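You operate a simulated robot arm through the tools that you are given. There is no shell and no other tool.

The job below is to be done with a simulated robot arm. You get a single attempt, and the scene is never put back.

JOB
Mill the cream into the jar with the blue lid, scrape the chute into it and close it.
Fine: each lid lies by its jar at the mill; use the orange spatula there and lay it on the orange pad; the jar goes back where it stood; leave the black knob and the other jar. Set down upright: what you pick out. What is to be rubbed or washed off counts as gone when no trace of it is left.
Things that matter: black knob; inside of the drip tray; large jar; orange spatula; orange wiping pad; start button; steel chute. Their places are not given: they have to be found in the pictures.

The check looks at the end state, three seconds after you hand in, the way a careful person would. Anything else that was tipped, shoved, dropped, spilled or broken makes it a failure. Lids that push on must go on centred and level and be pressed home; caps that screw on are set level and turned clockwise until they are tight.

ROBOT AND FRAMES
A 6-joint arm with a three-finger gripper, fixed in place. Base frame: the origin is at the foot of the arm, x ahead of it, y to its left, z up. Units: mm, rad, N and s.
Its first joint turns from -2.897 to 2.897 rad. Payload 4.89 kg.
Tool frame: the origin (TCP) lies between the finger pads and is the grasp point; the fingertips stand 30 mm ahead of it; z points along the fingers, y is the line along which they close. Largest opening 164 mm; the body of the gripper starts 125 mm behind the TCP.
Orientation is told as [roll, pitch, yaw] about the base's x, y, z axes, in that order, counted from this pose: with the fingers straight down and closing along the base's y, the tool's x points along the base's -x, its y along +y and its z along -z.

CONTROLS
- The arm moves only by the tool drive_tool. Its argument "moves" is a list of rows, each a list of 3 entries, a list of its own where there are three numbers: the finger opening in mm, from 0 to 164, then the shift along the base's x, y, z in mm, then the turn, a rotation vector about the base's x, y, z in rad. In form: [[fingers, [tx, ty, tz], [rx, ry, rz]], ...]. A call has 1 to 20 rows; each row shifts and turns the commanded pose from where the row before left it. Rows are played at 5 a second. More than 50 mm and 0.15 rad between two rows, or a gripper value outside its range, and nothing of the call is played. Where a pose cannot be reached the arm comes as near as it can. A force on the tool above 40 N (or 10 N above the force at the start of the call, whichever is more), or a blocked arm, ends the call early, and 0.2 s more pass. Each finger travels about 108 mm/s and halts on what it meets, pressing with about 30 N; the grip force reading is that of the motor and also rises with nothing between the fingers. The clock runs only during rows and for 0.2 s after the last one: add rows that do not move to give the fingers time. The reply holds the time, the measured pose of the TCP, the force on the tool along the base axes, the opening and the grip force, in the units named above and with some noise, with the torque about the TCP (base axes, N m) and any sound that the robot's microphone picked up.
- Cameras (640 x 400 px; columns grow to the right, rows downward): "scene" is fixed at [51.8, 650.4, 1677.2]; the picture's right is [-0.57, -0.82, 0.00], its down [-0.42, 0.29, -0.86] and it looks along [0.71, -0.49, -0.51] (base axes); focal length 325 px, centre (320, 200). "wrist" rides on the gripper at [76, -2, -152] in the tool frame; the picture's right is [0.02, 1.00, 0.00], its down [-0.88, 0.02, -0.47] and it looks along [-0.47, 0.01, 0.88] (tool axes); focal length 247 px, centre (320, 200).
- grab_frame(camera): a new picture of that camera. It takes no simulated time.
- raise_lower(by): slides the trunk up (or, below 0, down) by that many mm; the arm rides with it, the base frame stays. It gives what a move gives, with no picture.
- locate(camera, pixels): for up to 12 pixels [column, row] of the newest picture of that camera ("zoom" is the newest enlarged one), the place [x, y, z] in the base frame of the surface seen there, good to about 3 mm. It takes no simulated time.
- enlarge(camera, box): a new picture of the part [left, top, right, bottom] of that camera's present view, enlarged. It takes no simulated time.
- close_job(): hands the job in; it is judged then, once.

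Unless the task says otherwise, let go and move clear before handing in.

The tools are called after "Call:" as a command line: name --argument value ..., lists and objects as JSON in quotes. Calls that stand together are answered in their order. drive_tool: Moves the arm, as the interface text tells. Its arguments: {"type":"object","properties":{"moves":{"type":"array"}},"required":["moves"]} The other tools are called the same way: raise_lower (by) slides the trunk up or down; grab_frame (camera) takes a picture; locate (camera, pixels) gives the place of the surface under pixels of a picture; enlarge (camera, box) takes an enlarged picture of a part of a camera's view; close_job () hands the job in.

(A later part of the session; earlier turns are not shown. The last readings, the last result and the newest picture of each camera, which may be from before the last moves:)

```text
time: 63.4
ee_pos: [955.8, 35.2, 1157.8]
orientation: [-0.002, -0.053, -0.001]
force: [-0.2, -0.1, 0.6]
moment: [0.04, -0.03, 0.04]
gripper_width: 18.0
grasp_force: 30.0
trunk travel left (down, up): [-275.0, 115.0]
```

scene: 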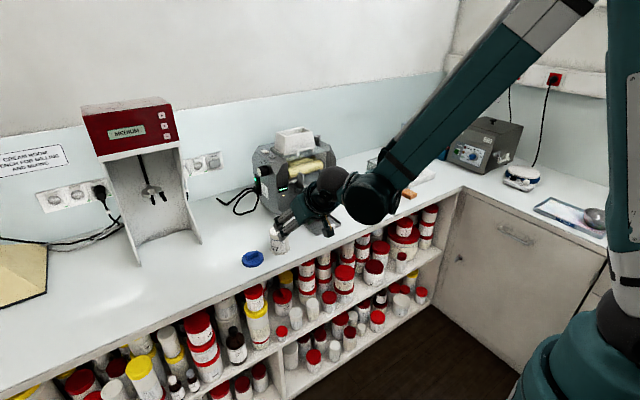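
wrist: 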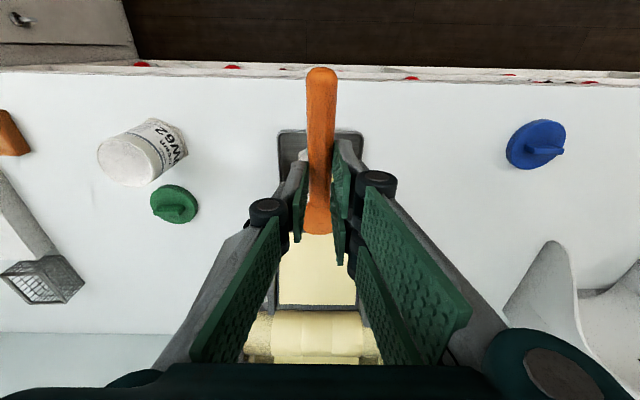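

No contact yet at this height, so the spatula has tilted up a little in the grip. I'll keep lowering to find contact.

Call:
drive_tool --moves '[[8, [0, 0, -1], [0, 0, 0]], [8, [0, 0, 0], [0, 0, 0]]]'

Call:
drive_tool --moves '[[8, [0, 0, -1], [0, 0, 0]], [8, [0, 0, 0], [0, 0, 0]]]'

Call:
grab_frame --camera "wrist"

Call:
enlarge --camera "scene" --box '[290, 155, 340, 195]'

```text
time: 64.0
ee_pos: [955.8, 36.6, 1156.2]
orientation: [-0.001, -0.054, 0.0]
force: [-2.6, -0.1, 7.8]
moment: [0.01, -0.55, -0.02]
gripper_width: 18.0
grasp_force: 30.4
trunk travel left (down, up): [-275.0, 115.0]
```

```text
time: 64.6
ee_pos: [956.0, 36.5, 1156.7]
orientation: [-0.002, -0.053, 0.001]
force: [-3.2, -0.4, 10.5]
moment: [0.0, -0.68, 0.01]
gripper_width: 17.7
grasp_force: 30.4
trunk travel left (down, up): [-275.0, 115.0]
```

```text
taken
```

wrist: 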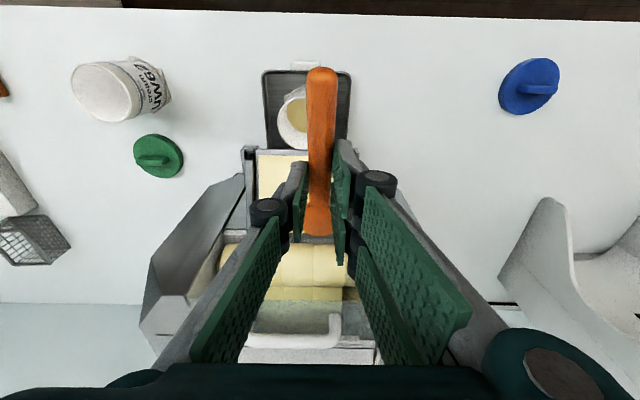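

```text
10.00 times, centred on (315, 175) of scene
```

zoom: 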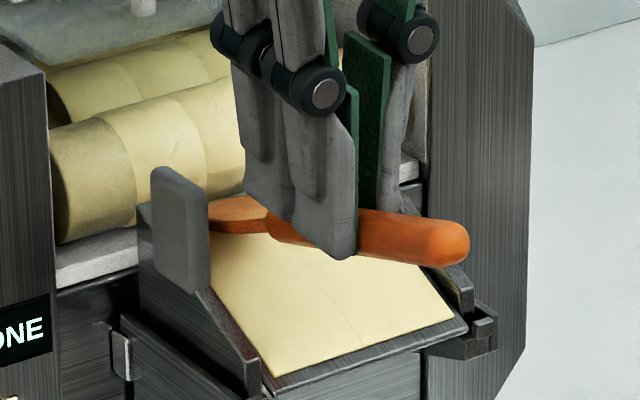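

Contact at about 10 N. I'll draw the blade down the left half now, keeping the press.

Call:
drive_tool --moves '[[8, [-6, 0, -2.92], [0, 0, 0]], [8, [-6, 0, -2.92], [0, 0, 0]], [8, [-6, 0, -2.92], [0, 0, 0]], [8, [-6, 0, -2.92], [0, 0, 0]], [8, [-6, 0, -2.92], [0, 0, 0]]]'

Call:
enlarge --camera "scene" --box '[290, 155, 340, 195]'

```text
time: 65.8
ee_pos: [926.7, 35.7, 1141.8]
orientation: [-0.001, -0.055, 0.0]
force: [-2.1, 0.3, 8.4]
moment: [0.01, -0.61, 0.03]
gripper_width: 18.0
grasp_force: 30.0
trunk travel left (down, up): [-275.0, 115.0]
```

```text
10.00 times, centred on (315, 175) of scene
```

zoom: 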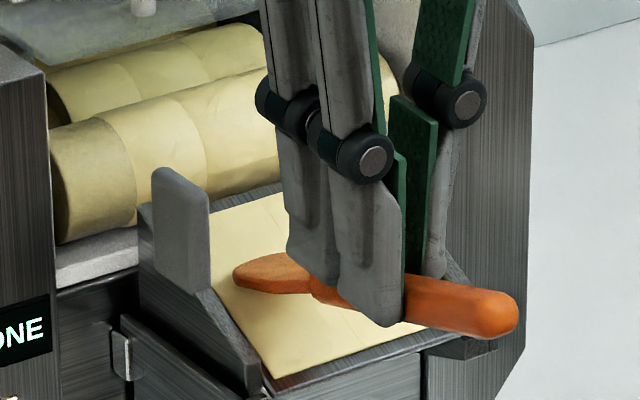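

Still no visible clearing behind the blade. I'll finish this stroke over the lip to see whether anything comes off.

Call:
drive_tool --moves '[[8, [-6, 0, -2.92], [0, 0, 0]], [8, [-6, 0, -2.92], [0, 0, 0]], [8, [-6, -1, -2.92], [0, 0, 0]], [8, [-6, -1, -2.92], [0, 0, 0]], [8, [-6, -1, -2.92], [0, 0, 0]], [8, [-6, -1, -2.92], [0, 0, 0]], [8, [-6, -1, -2.92], [0, 0, 0]]]'

Call:
enlarge --camera "scene" --box '[290, 155, 340, 195]'

Call:
grab_frame --camera "wrist"

```text
time: 67.4
ee_pos: [883.4, 31.1, 1121.5]
orientation: [-0.003, -0.054, 0.0]
force: [-1.0, 0.2, 6.0]
moment: [-0.01, -0.37, 0.05]
gripper_width: 18.1
grasp_force: 29.7
trunk travel left (down, up): [-275.0, 115.0]
```

```text
10.00 times, centred on (315, 175) of scene
```

zoom: 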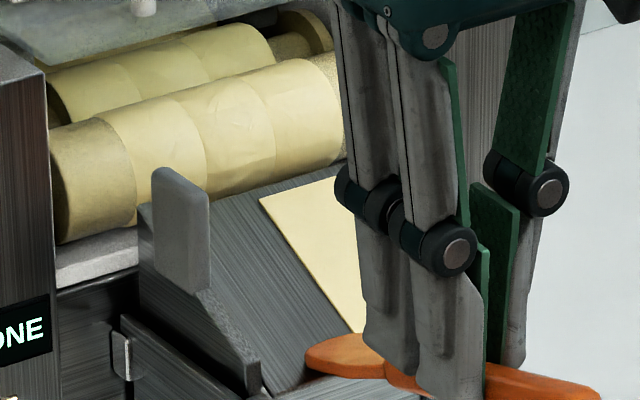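

```text
taken
```

wrist: 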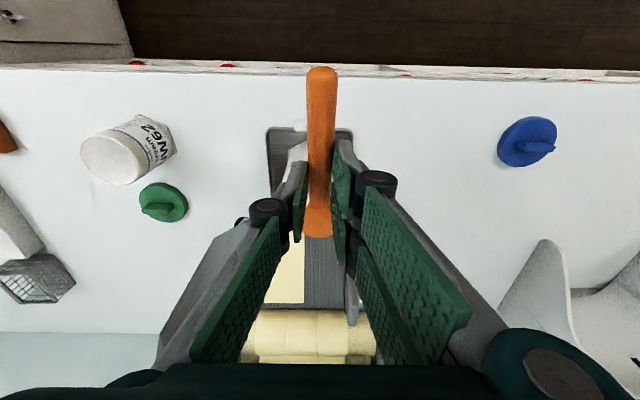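

The whole left lane came clean as the stroke passed the lip. I'll lift off and check that the cream landed in the jar before doing the right lane.

Call:
drive_tool --moves '[[8, [-10, 0, 12], [0, 0, 0]], [8, [-15, 0, 30], [0, 0, 0]], [8, [-25, -38, 10], [0, 0, 0]], [8, [0, 0, 0], [0, 0, 0]]]'

Call:
enlarge --camera "scene" --box '[290, 155, 360, 235]'

Call:
enlarge --camera "wrist" --box '[250, 110, 390, 300]'

```text
time: 68.4
ee_pos: [833.4, -7.4, 1174.6]
orientation: [-0.001, -0.054, 0.001]
force: [-1.7, -0.4, -0.1]
moment: [0.04, -0.1, -0.01]
gripper_width: 18.1
grasp_force: 30.1
trunk travel left (down, up): [-275.0, 115.0]
```

```text
5.00 times, centred on (325, 195) of scene
```

zoom: 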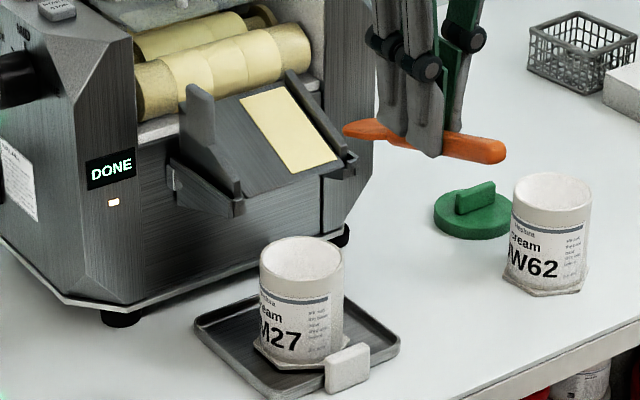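

```text
2.11 times, centred on (320, 205) of wrist
```

zoom: 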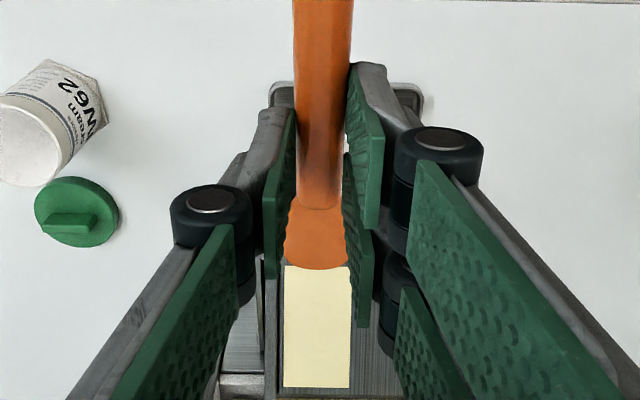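

No spill in the tray, and only a right-hand strip remains. I'll measure the strip's edges.

Call:
locate --camera "wrist" --pixels '[[304, 270], [335, 270], [304, 250], [335, 250], [320, 280], [303, 285], [336, 285], [310, 240], [330, 240]]'

Call:
enlarge --camera "scene" --box '[305, 160, 345, 190]'

Call:
locate --camera "zoom" --pixels '[[135, 185], [205, 165], [330, 355], [225, 395], [250, 280], [180, 270], [275, 260], [120, 240]]'

```text
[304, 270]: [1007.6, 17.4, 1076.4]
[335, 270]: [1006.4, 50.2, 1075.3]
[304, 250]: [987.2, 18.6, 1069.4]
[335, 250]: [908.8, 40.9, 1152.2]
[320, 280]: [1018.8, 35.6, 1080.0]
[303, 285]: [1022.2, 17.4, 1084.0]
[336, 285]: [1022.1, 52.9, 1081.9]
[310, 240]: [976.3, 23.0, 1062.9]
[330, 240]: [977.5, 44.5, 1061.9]
```

```text
13.33 times, centred on (325, 175) of scene
```

zoom: 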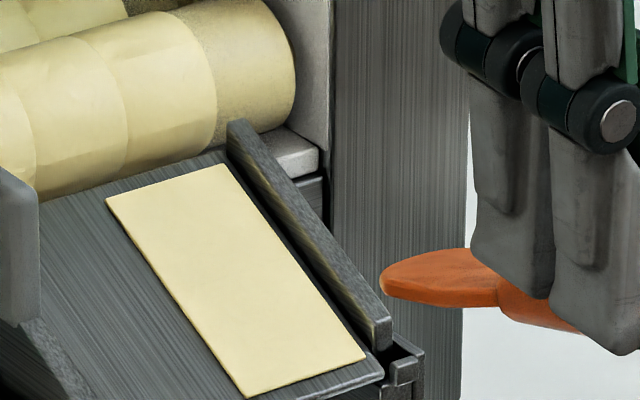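

```text
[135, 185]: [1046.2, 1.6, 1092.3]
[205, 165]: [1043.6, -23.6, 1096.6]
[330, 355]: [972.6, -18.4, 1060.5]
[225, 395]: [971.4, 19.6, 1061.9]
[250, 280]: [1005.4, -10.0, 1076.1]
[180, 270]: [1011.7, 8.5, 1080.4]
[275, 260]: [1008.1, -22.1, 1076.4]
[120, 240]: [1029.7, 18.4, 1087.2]
```

The remaining strip spans y≈−27…15, x≈967–1043, centre y≈−6. I'll go to its top end and press down stepwise.

Call:
drive_tool --moves '[[8, [40.7, 0, 0], [0, 0, 0]], [8, [40.7, 0, 0], [0, 0, 0]], [8, [41.6, 0, 0], [0, 0, 0]], [8, [0, 0, -6], [0, 0, 0]], [8, [0, 0, -5], [0, 0, 0]], [8, [0, 0, -3], [0, 0, 0]], [8, [0, 0, 0], [0, 0, 0]]]'

Call:
drive_tool --moves '[[8, [0, 0, -1.5], [0, 0, 0]], [8, [0, 0, 0], [0, 0, 0]]]'

Call:
drive_tool --moves '[[8, [0, 0, -1.2], [0, 0, 0]], [8, [0, 0, 0], [0, 0, 0]]]'

```text
time: 70.0
ee_pos: [957.2, -5.7, 1158.1]
orientation: [-0.002, -0.054, 0.001]
force: [-0.5, -0.1, 0.4]
moment: [0.01, 0.06, -0.01]
gripper_width: 18.0
grasp_force: 29.6
trunk travel left (down, up): [-275.0, 115.0]
```

```text
time: 70.6
ee_pos: [957.4, -7.3, 1157.3]
orientation: [-0.001, -0.054, 0.0]
force: [-0.4, -0.8, -0.4]
moment: [0.02, 0.02, 0.02]
gripper_width: 17.8
grasp_force: 29.9
trunk travel left (down, up): [-275.0, 115.0]
```

```text
time: 71.2
ee_pos: [957.5, -7.7, 1156.2]
orientation: [-0.001, -0.053, -0.001]
force: [0.2, -0.1, -0.1]
moment: [0.02, -0.02, 0.0]
gripper_width: 17.5
grasp_force: 30.1
trunk travel left (down, up): [-275.0, 115.0]
```

Not touching yet. I'll continue down.

Call:
drive_tool --moves '[[8, [0, 0, -1.2], [0, 0, 0]], [8, [0, 0, 0], [0, 0, 0]]]'

Call:
drive_tool --moves '[[8, [0, 0, -1.2], [0, 0, 0]], [8, [0, 0, 0], [0, 0, 0]]]'

Call:
enlarge --camera "scene" --box '[290, 155, 340, 195]'

```text
time: 71.8
ee_pos: [956.7, -6.7, 1154.6]
orientation: [-0.003, -0.055, -0.001]
force: [-0.9, -0.6, 1.1]
moment: [-0.02, -0.09, 0.02]
gripper_width: 18.0
grasp_force: 29.6
trunk travel left (down, up): [-275.0, 115.0]
```

```text
time: 72.4
ee_pos: [956.8, -7.3, 1154.9]
orientation: [-0.001, -0.054, 0.002]
force: [-2.0, -0.4, 10.4]
moment: [0.03, -0.72, 0.03]
gripper_width: 17.7
grasp_force: 29.4
trunk travel left (down, up): [-275.0, 115.0]
```

```text
10.00 times, centred on (315, 175) of scene
```

zoom: 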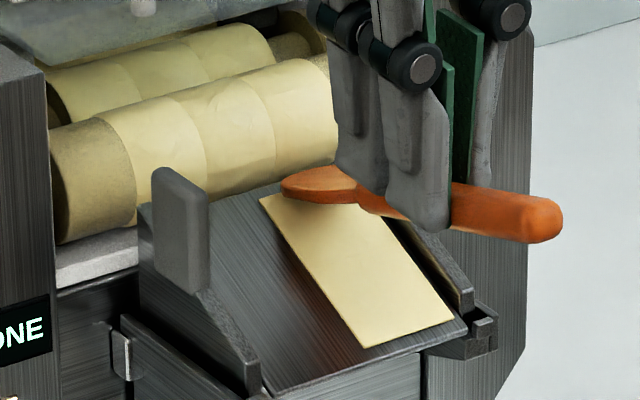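

Contact ≈10 N at the top of the right strip. I'll draw the full stroke down over the lip.

Call:
drive_tool --moves '[[8, [-6, 0, -2.92], [0, 0, 0]], [8, [-6, 0, -2.92], [0, 0, 0]], [8, [-6, 0, -2.92], [0, 0, 0]], [8, [-6, 0, -2.92], [0, 0, 0]], [8, [-6, 0, -2.92], [0, 0, 0]], [8, [-6, 0, -2.92], [0, 0, 0]], [8, [-6, 0, -2.92], [0, 0, 0]], [8, [-6, 1, -2.92], [0, 0, 0]], [8, [-6, 1, -2.92], [0, 0, 0]], [8, [-6, 1, -2.92], [0, 0, 0]], [8, [-6, 1, -2.92], [0, 0, 0]], [8, [-6, 1, -2.92], [0, 0, 0]]]'

Call:
enlarge --camera "scene" --box '[290, 155, 360, 235]'

```text
time: 75.0
ee_pos: [884.8, -1.3, 1118.9]
orientation: [-0.002, -0.054, 0.002]
force: [-1.8, 0.1, 8.7]
moment: [0.04, -0.66, 0.0]
gripper_width: 18.0
grasp_force: 29.7
trunk travel left (down, up): [-275.0, 115.0]
```

```text
5.00 times, centred on (325, 195) of scene
```

zoom: 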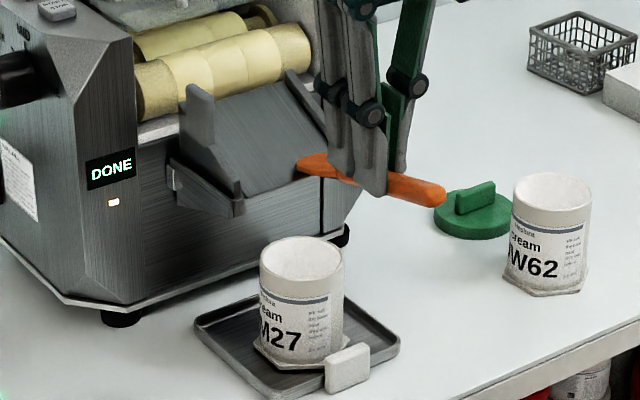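

The chute now looks clean. I'll lift the blade away and inspect the chute, the tray and the jar closely.

Call:
drive_tool --moves '[[8, [-8, 2, 14], [0, 0, 0]], [8, [-15, 5, 30], [0, 0, 0]], [8, [-30, 0, 30], [0, 0, 0]], [8, [-30, 0, 20], [0, 0, 0]], [8, [0, 0, 0], [0, 0, 0]]]'

Call:
enlarge --camera "scene" --box '[295, 155, 345, 195]'

Call:
enlarge --camera "scene" --box '[305, 190, 365, 240]'

Call:
grab_frame --camera "wrist"

```text
time: 76.2
ee_pos: [801.5, 4.5, 1214.3]
orientation: [-0.002, -0.054, 0.001]
force: [-1.6, 0.0, 0.8]
moment: [-0.03, -0.23, -0.02]
gripper_width: 18.1
grasp_force: 29.8
trunk travel left (down, up): [-275.0, 115.0]
```

```text
10.00 times, centred on (320, 175) of scene
```

zoom: 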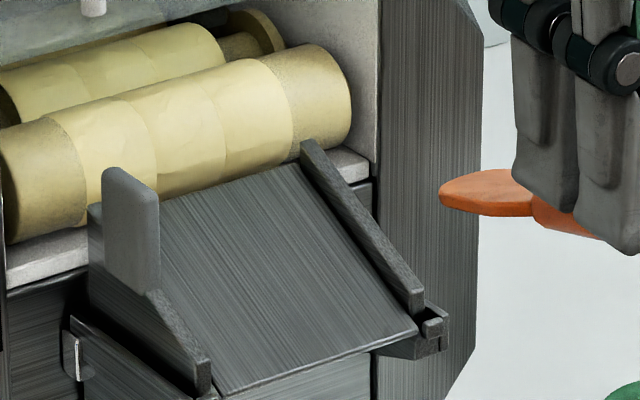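

```text
8.00 times, centred on (335, 215) of scene
```

zoom: 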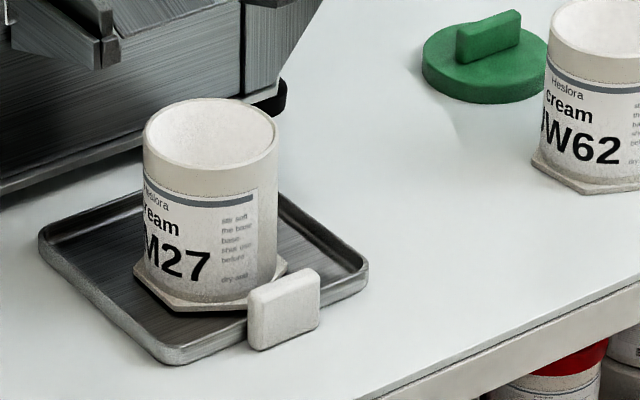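

```text
taken
```

wrist: 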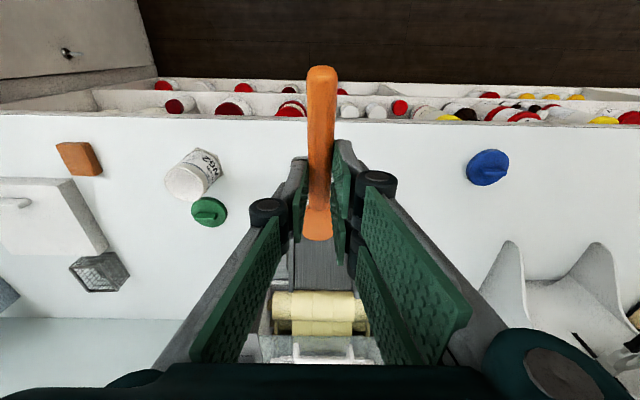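

The chute is bare and nothing is spilled. Now I'll measure the spatula's present attitude in the grip and the pad, for laying it down.

Call:
locate --camera "wrist" --pixels '[[321, 73], [321, 90], [320, 110], [320, 135], [318, 200], [318, 215], [318, 235], [307, 222], [329, 222]]'

Call:
enlarge --camera "scene" --box '[330, 155, 390, 205]'

Call:
locate --camera "zoom" --pixels '[[100, 170], [120, 172], [140, 178], [100, 185], [95, 178], [300, 195], [330, 205], [350, 220], [320, 225]]'

```text
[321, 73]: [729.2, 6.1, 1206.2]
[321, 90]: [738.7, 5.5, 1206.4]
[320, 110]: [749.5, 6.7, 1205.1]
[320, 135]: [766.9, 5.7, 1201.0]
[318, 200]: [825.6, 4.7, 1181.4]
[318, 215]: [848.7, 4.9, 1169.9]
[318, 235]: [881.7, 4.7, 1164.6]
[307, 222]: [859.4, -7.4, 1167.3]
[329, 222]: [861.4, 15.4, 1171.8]
```

```text
8.00 times, centred on (360, 180) of scene
```

zoom: 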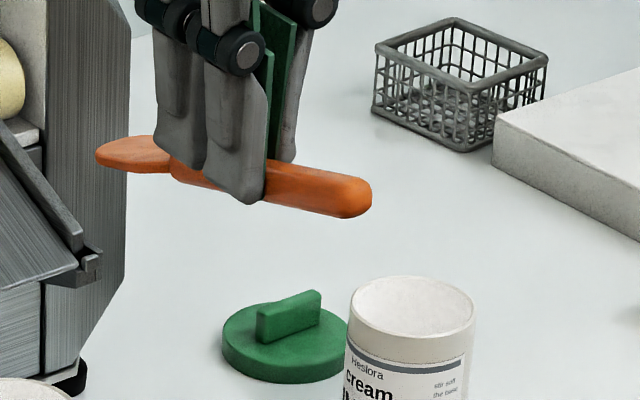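

```text
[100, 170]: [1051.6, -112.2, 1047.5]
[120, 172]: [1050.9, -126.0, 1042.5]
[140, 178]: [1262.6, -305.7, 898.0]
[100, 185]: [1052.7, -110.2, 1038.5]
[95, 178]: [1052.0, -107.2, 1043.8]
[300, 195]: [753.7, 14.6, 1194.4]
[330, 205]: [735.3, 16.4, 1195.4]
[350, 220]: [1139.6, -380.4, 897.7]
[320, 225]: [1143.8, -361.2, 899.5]
```

The spatula now points about 0.26 rad blade-down. I'll level it, carry it high over to the right, and stop above the orange pad.

Call:
drive_tool --moves '[[8, [0, 0, 0], [0, -0.13, 0]], [8, [0, 0, 0], [0, -0.13, 0]], [8, [0, -46.55, 0], [0, 0, 0]], [8, [0, -46.55, 0], [0, 0, 0]], [8, [0, -46.55, 0], [0, 0, 0]], [8, [0, -46.55, 0], [0, 0, 0]], [8, [0, -46.55, 0], [0, 0, 0]], [8, [0, -46.55, 0], [0, 0, 0]], [8, [0, -46.55, 0], [0, 0, 0]], [8, [0, -46.55, 0], [0, 0, 0]], [8, [0, -46.55, 0], [0, 0, 0]], [8, [0, -46.55, 0], [0, 0, 0]], [8, [20, 0, -40], [0, 0, 0]], [8, [20, 0, -40], [0, 0, 0]], [8, [20, 0, -40], [0, 0, 0]], [8, [20, 0, -40], [0, 0, 0]], [8, [12.5, 0, -25], [0, 0, 0]], [8, [0, 0, 0], [0, 0, 0]], [8, [0, 0, 0], [0, 0, 0]]]'

Call:
grab_frame --camera "wrist"

Call:
enlarge --camera "scene" --box '[370, 150, 440, 210]'

```text
time: 80.2
ee_pos: [894.8, -462.2, 1029.3]
orientation: [-0.001, -0.314, 0.0]
force: [-0.4, 1.0, 0.4]
moment: [-0.02, 0.01, 0.0]
gripper_width: 17.8
grasp_force: 30.4
trunk travel left (down, up): [-275.0, 115.0]
```

```text
taken
```

wrist: 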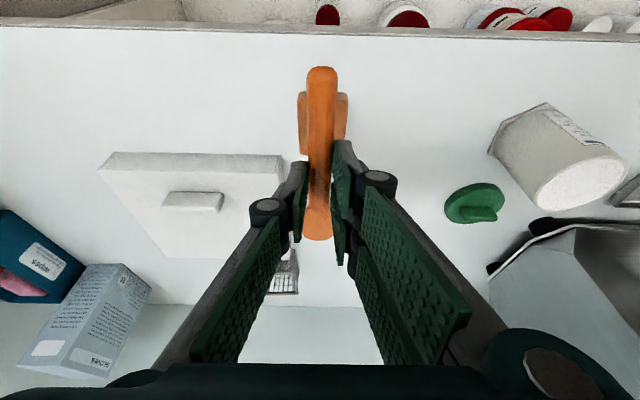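

```text
6.67 times, centred on (405, 180) of scene
```

zoom: 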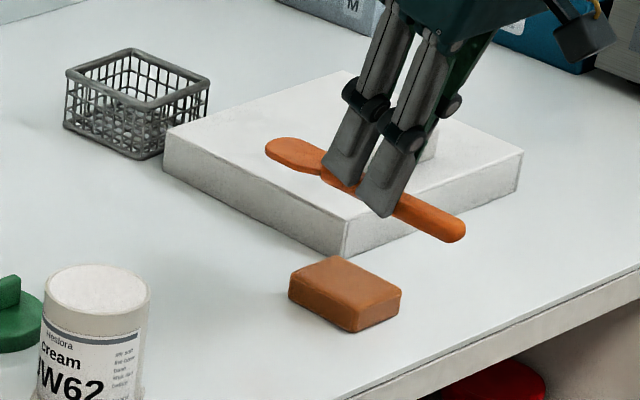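

The spatula is above the pad (pad edges visible at cols 298–348, rows 92–155 in the wrist view). I'll measure spatula levelness, pad edges and the nearby white box.

Call:
locate --camera "wrist" --pixels '[[321, 75], [321, 95], [320, 120], [320, 140], [318, 200], [318, 220], [318, 236], [300, 120], [345, 120], [275, 160], [278, 185], [302, 150]]'

Call:
locate --camera "zoom" --pixels '[[335, 258], [290, 275], [355, 310], [400, 290], [345, 285], [345, 222], [345, 250], [455, 225], [415, 205], [275, 148], [310, 160], [350, 320]]'

```text
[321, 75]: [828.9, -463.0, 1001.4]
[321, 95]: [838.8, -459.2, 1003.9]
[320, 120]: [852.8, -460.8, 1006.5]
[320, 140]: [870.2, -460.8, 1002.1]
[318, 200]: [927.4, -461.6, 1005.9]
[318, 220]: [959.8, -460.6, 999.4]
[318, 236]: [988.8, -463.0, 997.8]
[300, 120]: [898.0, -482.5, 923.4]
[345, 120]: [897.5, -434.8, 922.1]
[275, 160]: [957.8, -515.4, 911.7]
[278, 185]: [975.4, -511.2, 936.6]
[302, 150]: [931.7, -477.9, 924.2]
```

```text
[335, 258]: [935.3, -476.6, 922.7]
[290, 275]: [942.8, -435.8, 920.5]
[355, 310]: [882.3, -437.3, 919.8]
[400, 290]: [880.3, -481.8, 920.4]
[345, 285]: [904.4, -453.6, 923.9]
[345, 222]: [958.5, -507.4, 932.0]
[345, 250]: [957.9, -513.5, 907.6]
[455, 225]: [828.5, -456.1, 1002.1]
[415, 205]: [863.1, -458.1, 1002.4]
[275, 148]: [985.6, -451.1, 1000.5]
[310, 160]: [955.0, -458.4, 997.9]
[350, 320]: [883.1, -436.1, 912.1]
```

The spatula is level and its balance point is over the pad (pad x≈879–937, y≈−482…−435, top ≈923.5). I'll lower it, slowing before contact.

Call:
drive_tool --moves '[[8, [3, 0, -25], [0, 0, 0]], [8, [0, 0, -20], [0, 0, 0]], [8, [0, 0, -12], [0, 0, 0]], [8, [0, 0, 0], [0, 0, 0]]]'

Call:
drive_tool --moves '[[8, [0, 0, -2], [0, 0, 0]], [8, [0, 0, 0], [0, 0, 0]]]'

Call:
drive_tool --moves '[[8, [0, 0, -2], [0, 0, 0]], [8, [0, 0, 0], [0, 0, 0]]]'

Call:
enlarge --camera "scene" --box '[370, 150, 440, 210]'

```text
time: 81.2
ee_pos: [897.3, -461.7, 971.8]
orientation: [-0.003, -0.312, -0.001]
force: [0.0, -0.8, 0.0]
moment: [0.02, 0.03, 0.05]
gripper_width: 18.1
grasp_force: 29.8
trunk travel left (down, up): [-275.0, 115.0]
```

```text
time: 81.8
ee_pos: [897.3, -460.3, 969.2]
orientation: [-0.005, -0.314, 0.0]
force: [0.2, -0.5, -0.8]
moment: [0.0, -0.01, 0.02]
gripper_width: 18.1
grasp_force: 29.8
trunk travel left (down, up): [-275.0, 115.0]
```

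```text
time: 82.4
ee_pos: [897.3, -461.5, 967.1]
orientation: [0.0, -0.315, 0.0]
force: [0.3, 0.2, -1.0]
moment: [0.0, 0.01, -0.02]
gripper_width: 17.9
grasp_force: 30.2
trunk travel left (down, up): [-275.0, 115.0]
```

```text
6.67 times, centred on (405, 180) of scene
```

zoom: 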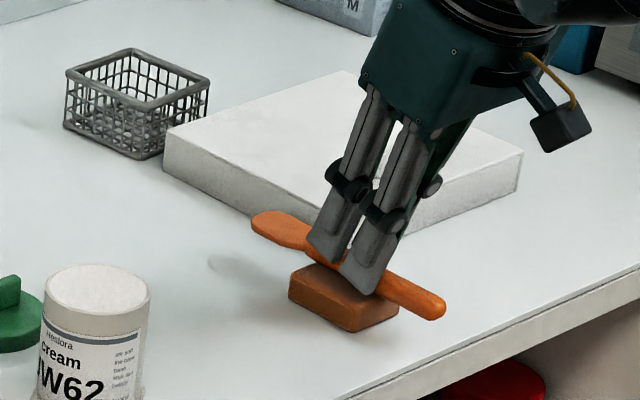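

The spatula is almost on the pad with no contact force yet. I'll lower in 1 mm steps to the touch.

Call:
drive_tool --moves '[[8, [0, 0, -1], [0, 0, 0]], [8, [0, 0, 0], [0, 0, 0]]]'

Call:
drive_tool --moves '[[8, [0, 0, -1], [0, 0, 0]], [8, [0, 0, 0], [0, 0, 0]]]'

Call:
drive_tool --moves '[[8, [0, 0, -1], [0, 0, 0]], [8, [0, 0, 0], [0, 0, 0]]]'

```text
time: 83.0
ee_pos: [897.9, -461.2, 966.1]
orientation: [-0.002, -0.314, 0.002]
force: [-0.2, 1.0, -0.1]
moment: [0.01, -0.03, 0.01]
gripper_width: 17.9
grasp_force: 29.9
trunk travel left (down, up): [-275.0, 115.0]
```

```text
time: 83.6
ee_pos: [898.7, -461.2, 964.1]
orientation: [-0.002, -0.314, 0.0]
force: [-0.9, -0.5, -0.6]
moment: [0.04, 0.0, -0.04]
gripper_width: 17.9
grasp_force: 29.7
trunk travel left (down, up): [-275.0, 115.0]
```

```text
time: 84.2
ee_pos: [898.6, -461.1, 964.2]
orientation: [-0.001, -0.316, 0.0]
force: [0.1, 0.9, 0.2]
moment: [0.03, 0.02, -0.02]
gripper_width: 18.0
grasp_force: 30.2
trunk travel left (down, up): [-275.0, 115.0]
```

Still no contact. I'll step on carefully.

Call:
drive_tool --moves '[[8, [0, 0, -1], [0, 0, 0]], [8, [0, 0, 0], [0, 0, 0]]]'

Call:
drive_tool --moves '[[8, [0, 0, -1], [0, 0, 0]], [8, [0, 0, 0], [0, 0, 0]]]'

Call:
enlarge --camera "scene" --box '[385, 170, 435, 210]'

```text
time: 84.8
ee_pos: [897.6, -461.2, 964.1]
orientation: [-0.002, -0.313, 0.0]
force: [0.4, -0.5, 3.7]
moment: [0.02, 0.03, 0.03]
gripper_width: 17.8
grasp_force: 30.0
trunk travel left (down, up): [-275.0, 115.0]
```

```text
time: 85.4
ee_pos: [897.3, -460.3, 962.9]
orientation: [-0.002, -0.315, 0.0]
force: [1.4, -0.5, 16.5]
moment: [0.06, 0.02, -0.01]
gripper_width: 18.0
grasp_force: 30.0
trunk travel left (down, up): [-275.0, 115.0]
```

```text
10.00 times, centred on (410, 190) of scene
```

zoom: 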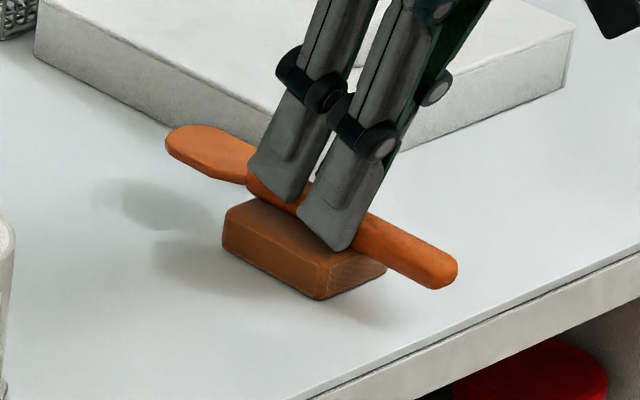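

Contact with the pad (16 N). I'll ease up 1.3 mm and open the fingers slowly.

Call:
drive_tool --moves '[[8, [0, 0, 1.3], [0, 0, 0]], [18, [0, 0, 0], [0, 0, 0]], [22, [0, 0, 0], [0, 0, 0]], [28, [0, 0, 0], [0, 0, 0]], [36, [0, 0, 0], [0, 0, 0]], [36, [0, 0, 0], [0, 0, 0]]]'

Call:
enlarge --camera "scene" --box '[385, 170, 435, 210]'

Call:
grab_frame --camera "wrist"

```text
time: 86.8
ee_pos: [897.0, -459.8, 963.9]
orientation: [-0.001, -0.315, 0.001]
force: [0.5, -0.6, -0.4]
moment: [0.01, 0.02, -0.01]
gripper_width: 36.0
grasp_force: 0.1
trunk travel left (down, up): [-275.0, 115.0]
```

```text
10.00 times, centred on (410, 190) of scene
```

zoom: 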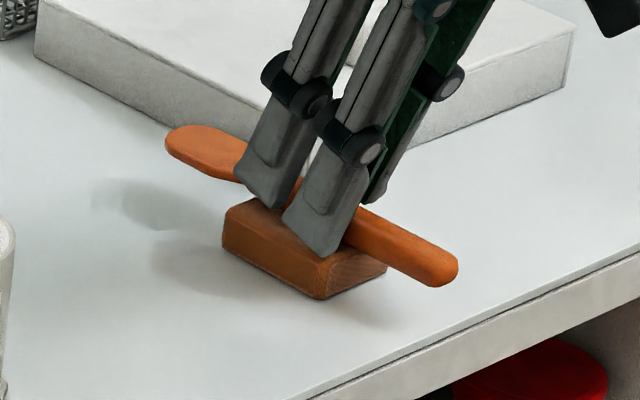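

```text
taken
```

wrist: 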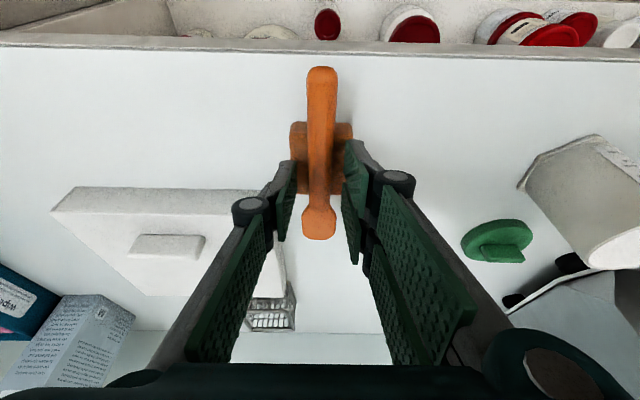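

The spatula rests centred on the pad, free between the fingers. I'll back the gripper up and away.

Call:
drive_tool --moves '[[36, [-3, 0, 10], [0, 0, 0]], [36, [-6, 0, 20], [0, 0, 0]], [36, [-12, 0, 40], [0, 0, 0]], [36, [-15, 0, 45], [0, 0, 0]], [36, [-15, 0, 45], [0, 0, 0]], [36, [0, 0, 0], [0, 0, 0]]]'

Call:
enlarge --camera "scene" --box '[375, 165, 435, 210]'

Call:
grab_frame --camera "wrist"

```text
time: 88.2
ee_pos: [846.1, -460.6, 1124.6]
orientation: [-0.002, -0.314, 0.001]
force: [-1.4, 1.5, 0.6]
moment: [-0.07, -0.12, 0.0]
gripper_width: 36.1
grasp_force: 0.0
trunk travel left (down, up): [-275.0, 115.0]
```

```text
8.89 times, centred on (405, 188) of scene
```

zoom: 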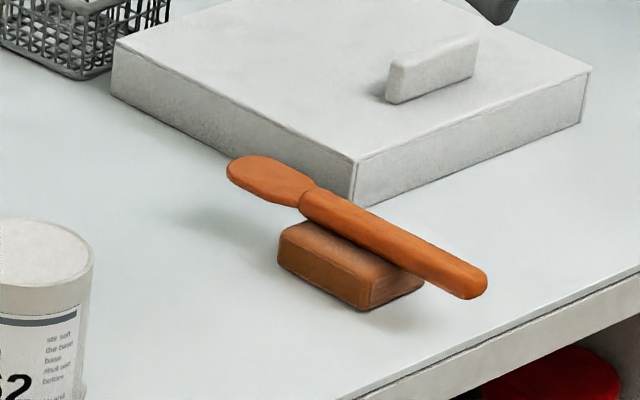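

```text
taken
```

wrist: 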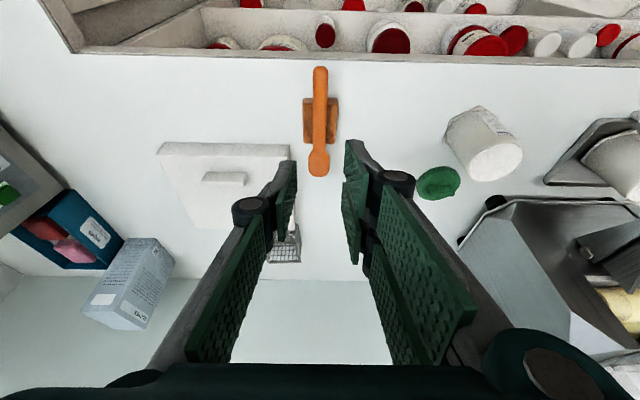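

The spatula lies stably across the pad. Now back to the jar in the tray: I'll return across the front, tilt to 0.7 rad and get in line with the jar.

Call:
drive_tool --moves '[[60, [-20, 30, 10], [0, 0, 0]], [80, [-21.8, 40, 0], [0, 0, 0]], [100, [0, 46, 0], [0, 0, 0]], [100, [0, 46, 0], [0, 0, 0]], [100, [0, 46, 0], [0, 0, 0]], [100, [0, 46, 0], [0, 0, 0]], [100, [0, 46, 0], [0, 0, 0]], [100, [0, 46, 0], [0, 0, 0]], [100, [0, 46, 0], [0, -0.1287, 0]], [100, [0, 46, 0], [0, -0.1287, 0]], [100, [0, 38, 0], [0, -0.1287, 0]], [100, [0, 0, -45], [0, 0, 0]], [100, [0, 0, -45], [0, 0, 0]], [100, [0, 0, -45], [0, 0, 0]], [100, [0, 0, 0], [0, 0, 0]]]'

Call:
grab_frame --camera "wrist"

Call:
enlarge --camera "scene" --box '[250, 140, 390, 260]'

```text
time: 91.4
ee_pos: [805.6, 15.8, 998.6]
orientation: [-0.002, -0.699, -0.001]
force: [0.6, 0.8, -0.2]
moment: [0.07, 0.05, 0.04]
gripper_width: 100.0
grasp_force: 0.1
trunk travel left (down, up): [-275.0, 115.0]
```

```text
taken
```

wrist: 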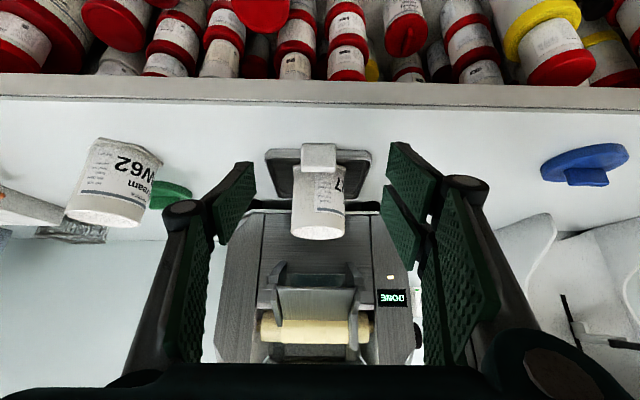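

```text
3.33 times, centred on (320, 200) of scene
```

zoom: 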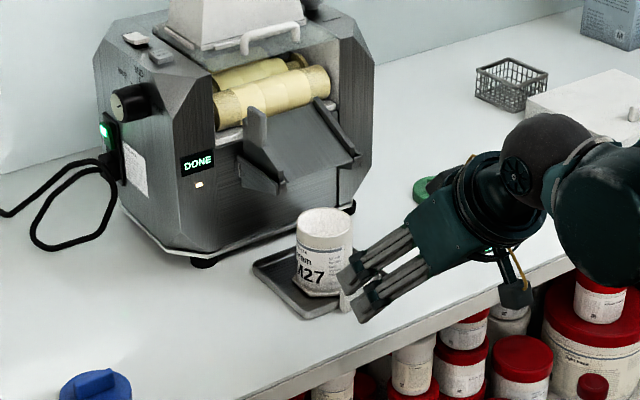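

The gripper faces the jar, aligned with it (jar at cols 293–345). I'll move in along the reverse of my earlier exit path.

Call:
drive_tool --moves '[[100, [30, 0, -35], [0, 0, 0]], [100, [45, 0, -10], [0, 0, 0]], [100, [40, 0, -0.9], [0, 0, 0]], [100, [20, 0, 0], [0, 0, 0]], [100, [15, 0, 0], [0, 0, 0]], [100, [0, 0, 0], [0, 0, 0]]]'

Call:
grab_frame --camera "wrist"

```text
time: 92.8
ee_pos: [954.9, 14.8, 953.0]
orientation: [-0.002, -0.701, 0.0]
force: [-0.5, -0.7, 0.6]
moment: [0.02, 0.02, 0.02]
gripper_width: 100.3
grasp_force: 0.0
trunk travel left (down, up): [-275.0, 115.0]
```

```text
taken
```

wrist: 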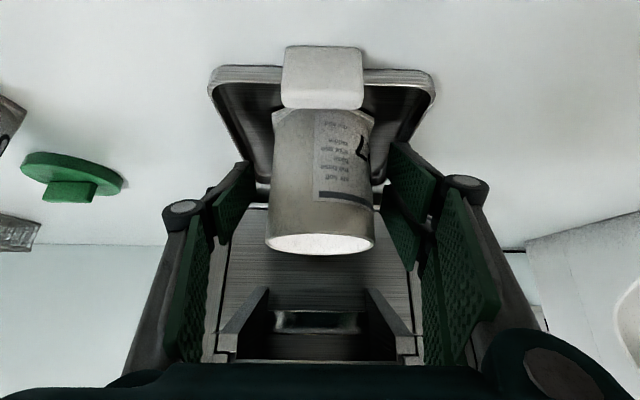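

The jar sits between the pads just as when I left it. I'll close gently and lift.

Call:
drive_tool --moves '[[85, [0, 0.6, 0], [0, 0, 0]], [77, [0, 0, 0], [0, 0, 0]], [72, [0, 0, 0], [0, 0, 0]], [69, [0, 0, 0], [0, 0, 0]], [66, [0, 0, 0], [0, 0, 0]], [62, [0, 0, 0], [0, 0, 0]], [55, [0, 0, 0], [0, 0, 0]], [50, [0, 0, 0], [0, 0, 0]], [50, [0, 0, 0], [0, 0, 0]]]'

Call:
drive_tool --moves '[[50, [0, 0, 8], [0, 0, 0]], [50, [0, 0, 10], [0, 0, 0]], [50, [0, 0, 10], [0, 0, 0]], [50, [0, 0, 0], [0, 0, 0]]]'

Call:
grab_frame --camera "wrist"

```text
time: 94.8
ee_pos: [956.1, 16.2, 952.8]
orientation: [-0.001, -0.7, -0.001]
force: [-0.2, 0.8, 2.0]
moment: [0.15, 0.01, -0.01]
gripper_width: 69.5
grasp_force: 30.3
trunk travel left (down, up): [-275.0, 115.0]
```

```text
time: 95.8
ee_pos: [954.9, 15.2, 980.3]
orientation: [-0.001, -0.7, 0.0]
force: [0.0, 0.6, 0.5]
moment: [-0.04, -0.01, -0.03]
gripper_width: 69.8
grasp_force: 30.0
trunk travel left (down, up): [-275.0, 115.0]
```

```text
taken
```

wrist: 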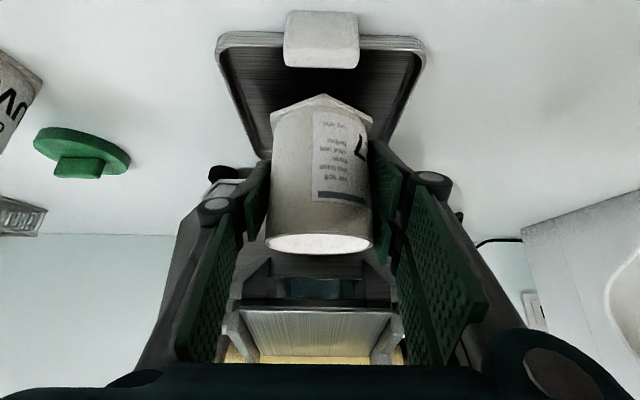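

The jar hangs just as before. I'll carry it back to where it stood and stop above its old place.

Call:
drive_tool --moves '[[50, [0, 27, 0], [0, 0, 0]], [50, [0, 27, 0], [0, 0, 0]], [50, [-6.67, 27, 0], [0, 0, 0]], [50, [-6.67, 27, 0], [0, 0, 0]], [50, [-6.67, 27, 0], [0, 0, 0]], [50, [-6.67, 27, 0], [0, 0, 0]], [50, [-6.67, 27, 0], [0, 0, 0]], [50, [-6.65, 26.4, 0], [0, 0, 0]], [50, [0, 0, -15], [0, 0, 0]], [50, [0, 0, -10], [0, 0, 0]], [50, [0, 0, 0], [0, 0, 0]], [50, [0, 0, 0], [0, 0, 0]]]'

Call:
grab_frame --camera "wrist"

Call:
enlarge --camera "scene" --box '[230, 180, 350, 280]'

```text
time: 98.4
ee_pos: [914.8, 232.6, 955.2]
orientation: [-0.001, -0.7, -0.001]
force: [-0.2, -0.6, -0.7]
moment: [-0.01, 0.04, -0.03]
gripper_width: 69.6
grasp_force: 29.9
trunk travel left (down, up): [-275.0, 115.0]
```

```text
taken
```

wrist: 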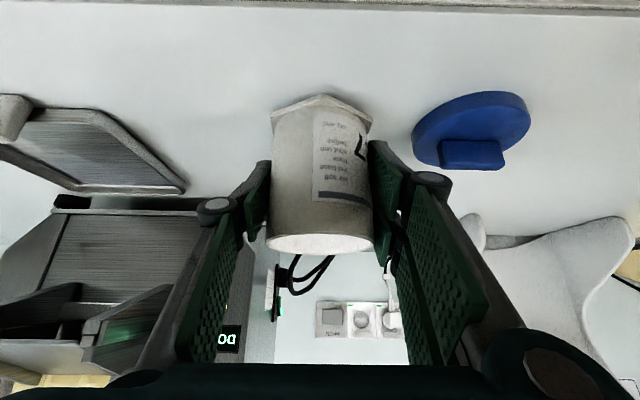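

```text
4.00 times, centred on (290, 230) of scene
```

zoom: 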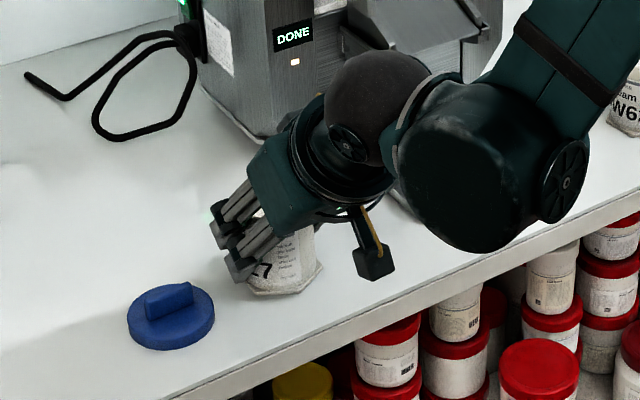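

The jar hangs about 7 mm above its old spot. I'll lower it in small steps.

Call:
drive_tool --moves '[[50, [0, 0, -3], [0, 0, 0]], [50, [0, 0, -2.5], [0, 0, 0]], [50, [0, 0, 0], [0, 0, 0]]]'

Call:
drive_tool --moves '[[50, [0, 0, -1], [0, 0, 0]], [50, [0, 0, 0], [0, 0, 0]]]'

Call:
drive_tool --moves '[[50, [0, 0, -1], [0, 0, 0]], [50, [0, 0, 0], [0, 0, 0]]]'

Call:
drive_tool --moves '[[50, [0, 0, -1], [0, 0, 0]], [50, [0, 0, 0], [0, 0, 0]]]'

```text
time: 99.2
ee_pos: [915.1, 231.4, 949.8]
orientation: [-0.001, -0.701, 0.0]
force: [-0.6, 0.9, -0.8]
moment: [-0.01, -0.02, -0.01]
gripper_width: 69.5
grasp_force: 29.8
trunk travel left (down, up): [-275.0, 115.0]
```

```text
time: 99.8
ee_pos: [916.0, 232.8, 948.7]
orientation: [-0.002, -0.698, -0.001]
force: [1.0, -0.6, 2.6]
moment: [0.13, 0.01, 0.0]
gripper_width: 69.3
grasp_force: 29.4
trunk travel left (down, up): [-275.0, 115.0]
```

```text
time: 100.4
ee_pos: [915.3, 232.4, 949.5]
orientation: [0.001, -0.7, -0.002]
force: [2.0, 0.1, 15.8]
moment: [0.64, -0.04, -0.08]
gripper_width: 69.5
grasp_force: 29.8
trunk travel left (down, up): [-275.0, 115.0]
```

```text
time: 101.0
ee_pos: [914.5, 230.7, 948.5]
orientation: [-0.002, -0.703, -0.001]
force: [3.3, 0.2, 23.7]
moment: [0.59, -0.06, -0.01]
gripper_width: 69.8
grasp_force: 29.9
trunk travel left (down, up): [-275.0, 115.0]
```

The jar is down (contact at the same height as at first). I'll relieve the press and open, then back out.

Call:
drive_tool --moves '[[50, [0, 0, 1], [0, 0, 0]], [50, [0, 0, 1], [0, 0, 0]], [62, [0, 0, 0], [0, 0, 0]], [72, [0, 0, 0], [0, 0, 0]], [82, [0, 0, 0], [0, 0, 0]], [92, [0, 0, 0], [0, 0, 0]], [92, [0, 0, 0], [0, 0, 0]]]'

Call:
grab_frame --camera "wrist"

```text
time: 102.6
ee_pos: [913.9, 232.7, 949.0]
orientation: [-0.002, -0.7, 0.001]
force: [0.8, -0.4, 0.2]
moment: [-0.03, -0.01, -0.02]
gripper_width: 91.7
grasp_force: 0.2
trunk travel left (down, up): [-275.0, 115.0]
```

```text
taken
```

wrist: 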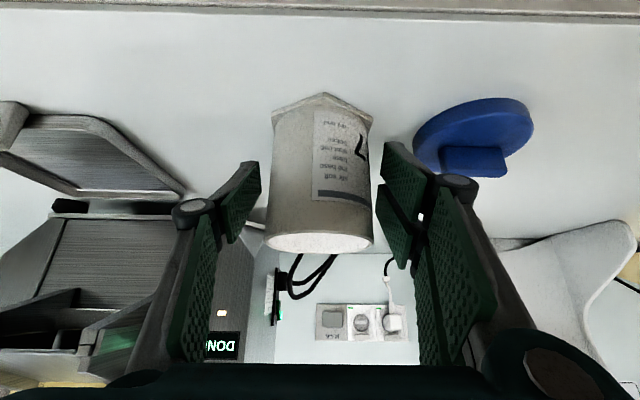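

The jar is released, standing where it was. I'll back out along the tool axis, then upright the tool and turn it a quarter so the fingers close along x for the lid's bar.

Call:
drive_tool --moves '[[92, [-20, 0, 24], [0, 0, 0]], [92, [-28, 0, 33], [0, 0, 0]], [92, [-30, 0, 36], [0, 0, 0]], [92, [-20, 0, 40], [0, 0, 0]], [92, [0, 0, 45], [0, 0, 0]], [80, [0, 0, 20], [0, 0.14, 0]], [70, [0, 0, 0], [0, 0.14, 0]], [60, [0, 0, 0], [0, 0.14, 0]], [50, [0, 0, 0], [0, 0.14, 0]], [50, [0, 0, 0], [0, 0.14, 0]], [50, [0, 0, 0], [0, 0, 0]]]'

Call:
grab_frame --camera "wrist"

```text
time: 105.0
ee_pos: [818.1, 231.9, 1146.6]
orientation: [-0.002, 0.002, -0.002]
force: [0.5, -0.4, -0.9]
moment: [0.0, 0.11, -0.01]
gripper_width: 50.1
grasp_force: 0.1
trunk travel left (down, up): [-275.0, 115.0]
```

```text
taken
```

wrist: 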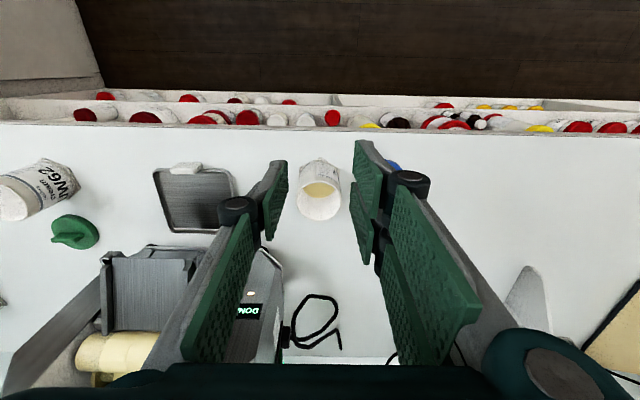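

The jar stands between the fingers' view at (320,188) with cream inside. I'll measure the rim and lid again for exact alignment.

Call:
enlarge --camera "wrist" --box '[280, 145, 360, 225]'

Call:
locate --camera "zoom" --pixels '[[240, 245], [400, 245], [318, 185], [318, 375], [270, 330], [370, 330], [260, 210], [380, 210], [320, 260], [320, 300], [330, 115], [300, 300]]'

```text
5.00 times, centred on (320, 185) of wrist
```

zoom: 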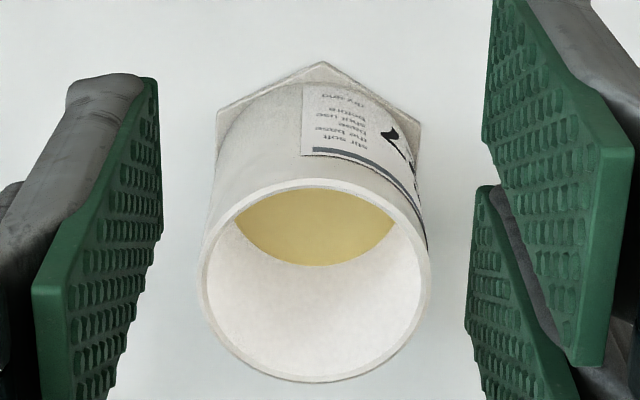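

```text
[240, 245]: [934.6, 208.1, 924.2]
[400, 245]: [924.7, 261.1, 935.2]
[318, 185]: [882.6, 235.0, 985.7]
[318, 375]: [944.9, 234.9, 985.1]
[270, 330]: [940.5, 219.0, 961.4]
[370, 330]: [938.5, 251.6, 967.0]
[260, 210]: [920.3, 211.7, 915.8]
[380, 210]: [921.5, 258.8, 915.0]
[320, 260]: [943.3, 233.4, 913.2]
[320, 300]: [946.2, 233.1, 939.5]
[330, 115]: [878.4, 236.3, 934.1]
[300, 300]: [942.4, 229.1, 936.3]
```

Cream fills the lower part of the jar and the rim is clean. I'll get the rim circle's side points.

Call:
locate --camera "zoom" --pixels '[[204, 290], [428, 290], [206, 270], [426, 270], [240, 205], [398, 210], [225, 340], [408, 340], [316, 181], [316, 381], [280, 186], [350, 186]]'

```text
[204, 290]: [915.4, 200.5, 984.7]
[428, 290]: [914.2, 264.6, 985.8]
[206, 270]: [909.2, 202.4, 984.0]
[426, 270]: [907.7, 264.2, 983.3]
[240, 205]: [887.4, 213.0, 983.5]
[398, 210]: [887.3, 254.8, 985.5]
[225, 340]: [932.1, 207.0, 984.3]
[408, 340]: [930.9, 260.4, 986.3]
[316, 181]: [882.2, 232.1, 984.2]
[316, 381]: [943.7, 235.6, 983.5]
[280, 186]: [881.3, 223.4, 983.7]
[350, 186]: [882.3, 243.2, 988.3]
```

The rim centre is at about (913, 232.7), the same as before within a millimetre. Now I'll yaw the tool by 90°.

Call:
drive_tool --moves '[[50, [0, 0, 0], [0, 0, 0.1428]], [50, [0, 0, 0], [0, 0, 0.1428]], [50, [0, 0, 0], [0, 0, 0.1428]], [50, [0, 0, 0], [0, 0, 0.1428]], [50, [0, 0, 0], [0, 0, 0.1428]], [50, [0, 0, 0], [0, 0, 0.1428]], [50, [0, 0, 0], [0, 0, 0.1428]], [50, [0, 0, 0], [0, 0, 0.1428]], [50, [0, 0, 0], [0, 0, 0.1428]], [50, [0, 0, 0], [0, 0, 0.1428]], [50, [0, 0, 0], [0, 0, 0.1428]], [50, [0, 0, 0], [0, 0, 0]]]'

Call:
grab_frame --camera "wrist"

Call:
grab_frame --camera "scene"

```text
time: 107.6
ee_pos: [816.7, 232.9, 1146.8]
orientation: [-0.003, 0.001, 1.572]
force: [-0.4, 0.2, -0.5]
moment: [0.02, -0.01, -0.03]
gripper_width: 50.0
grasp_force: 0.0
trunk travel left (down, up): [-275.0, 115.0]
```

```text
taken
```

wrist: 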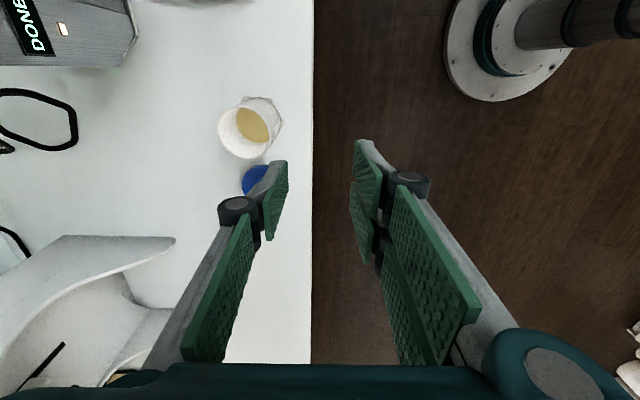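

```text
taken
```

scene: 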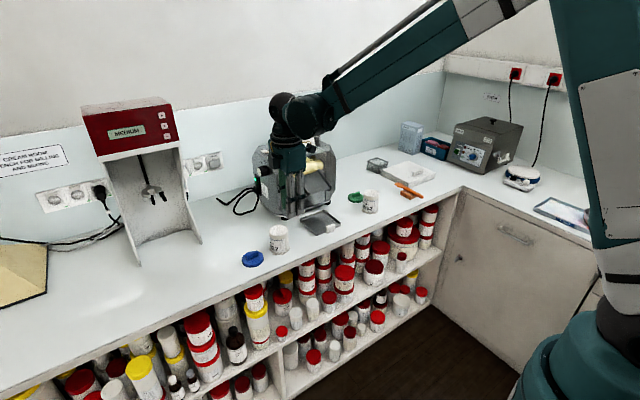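

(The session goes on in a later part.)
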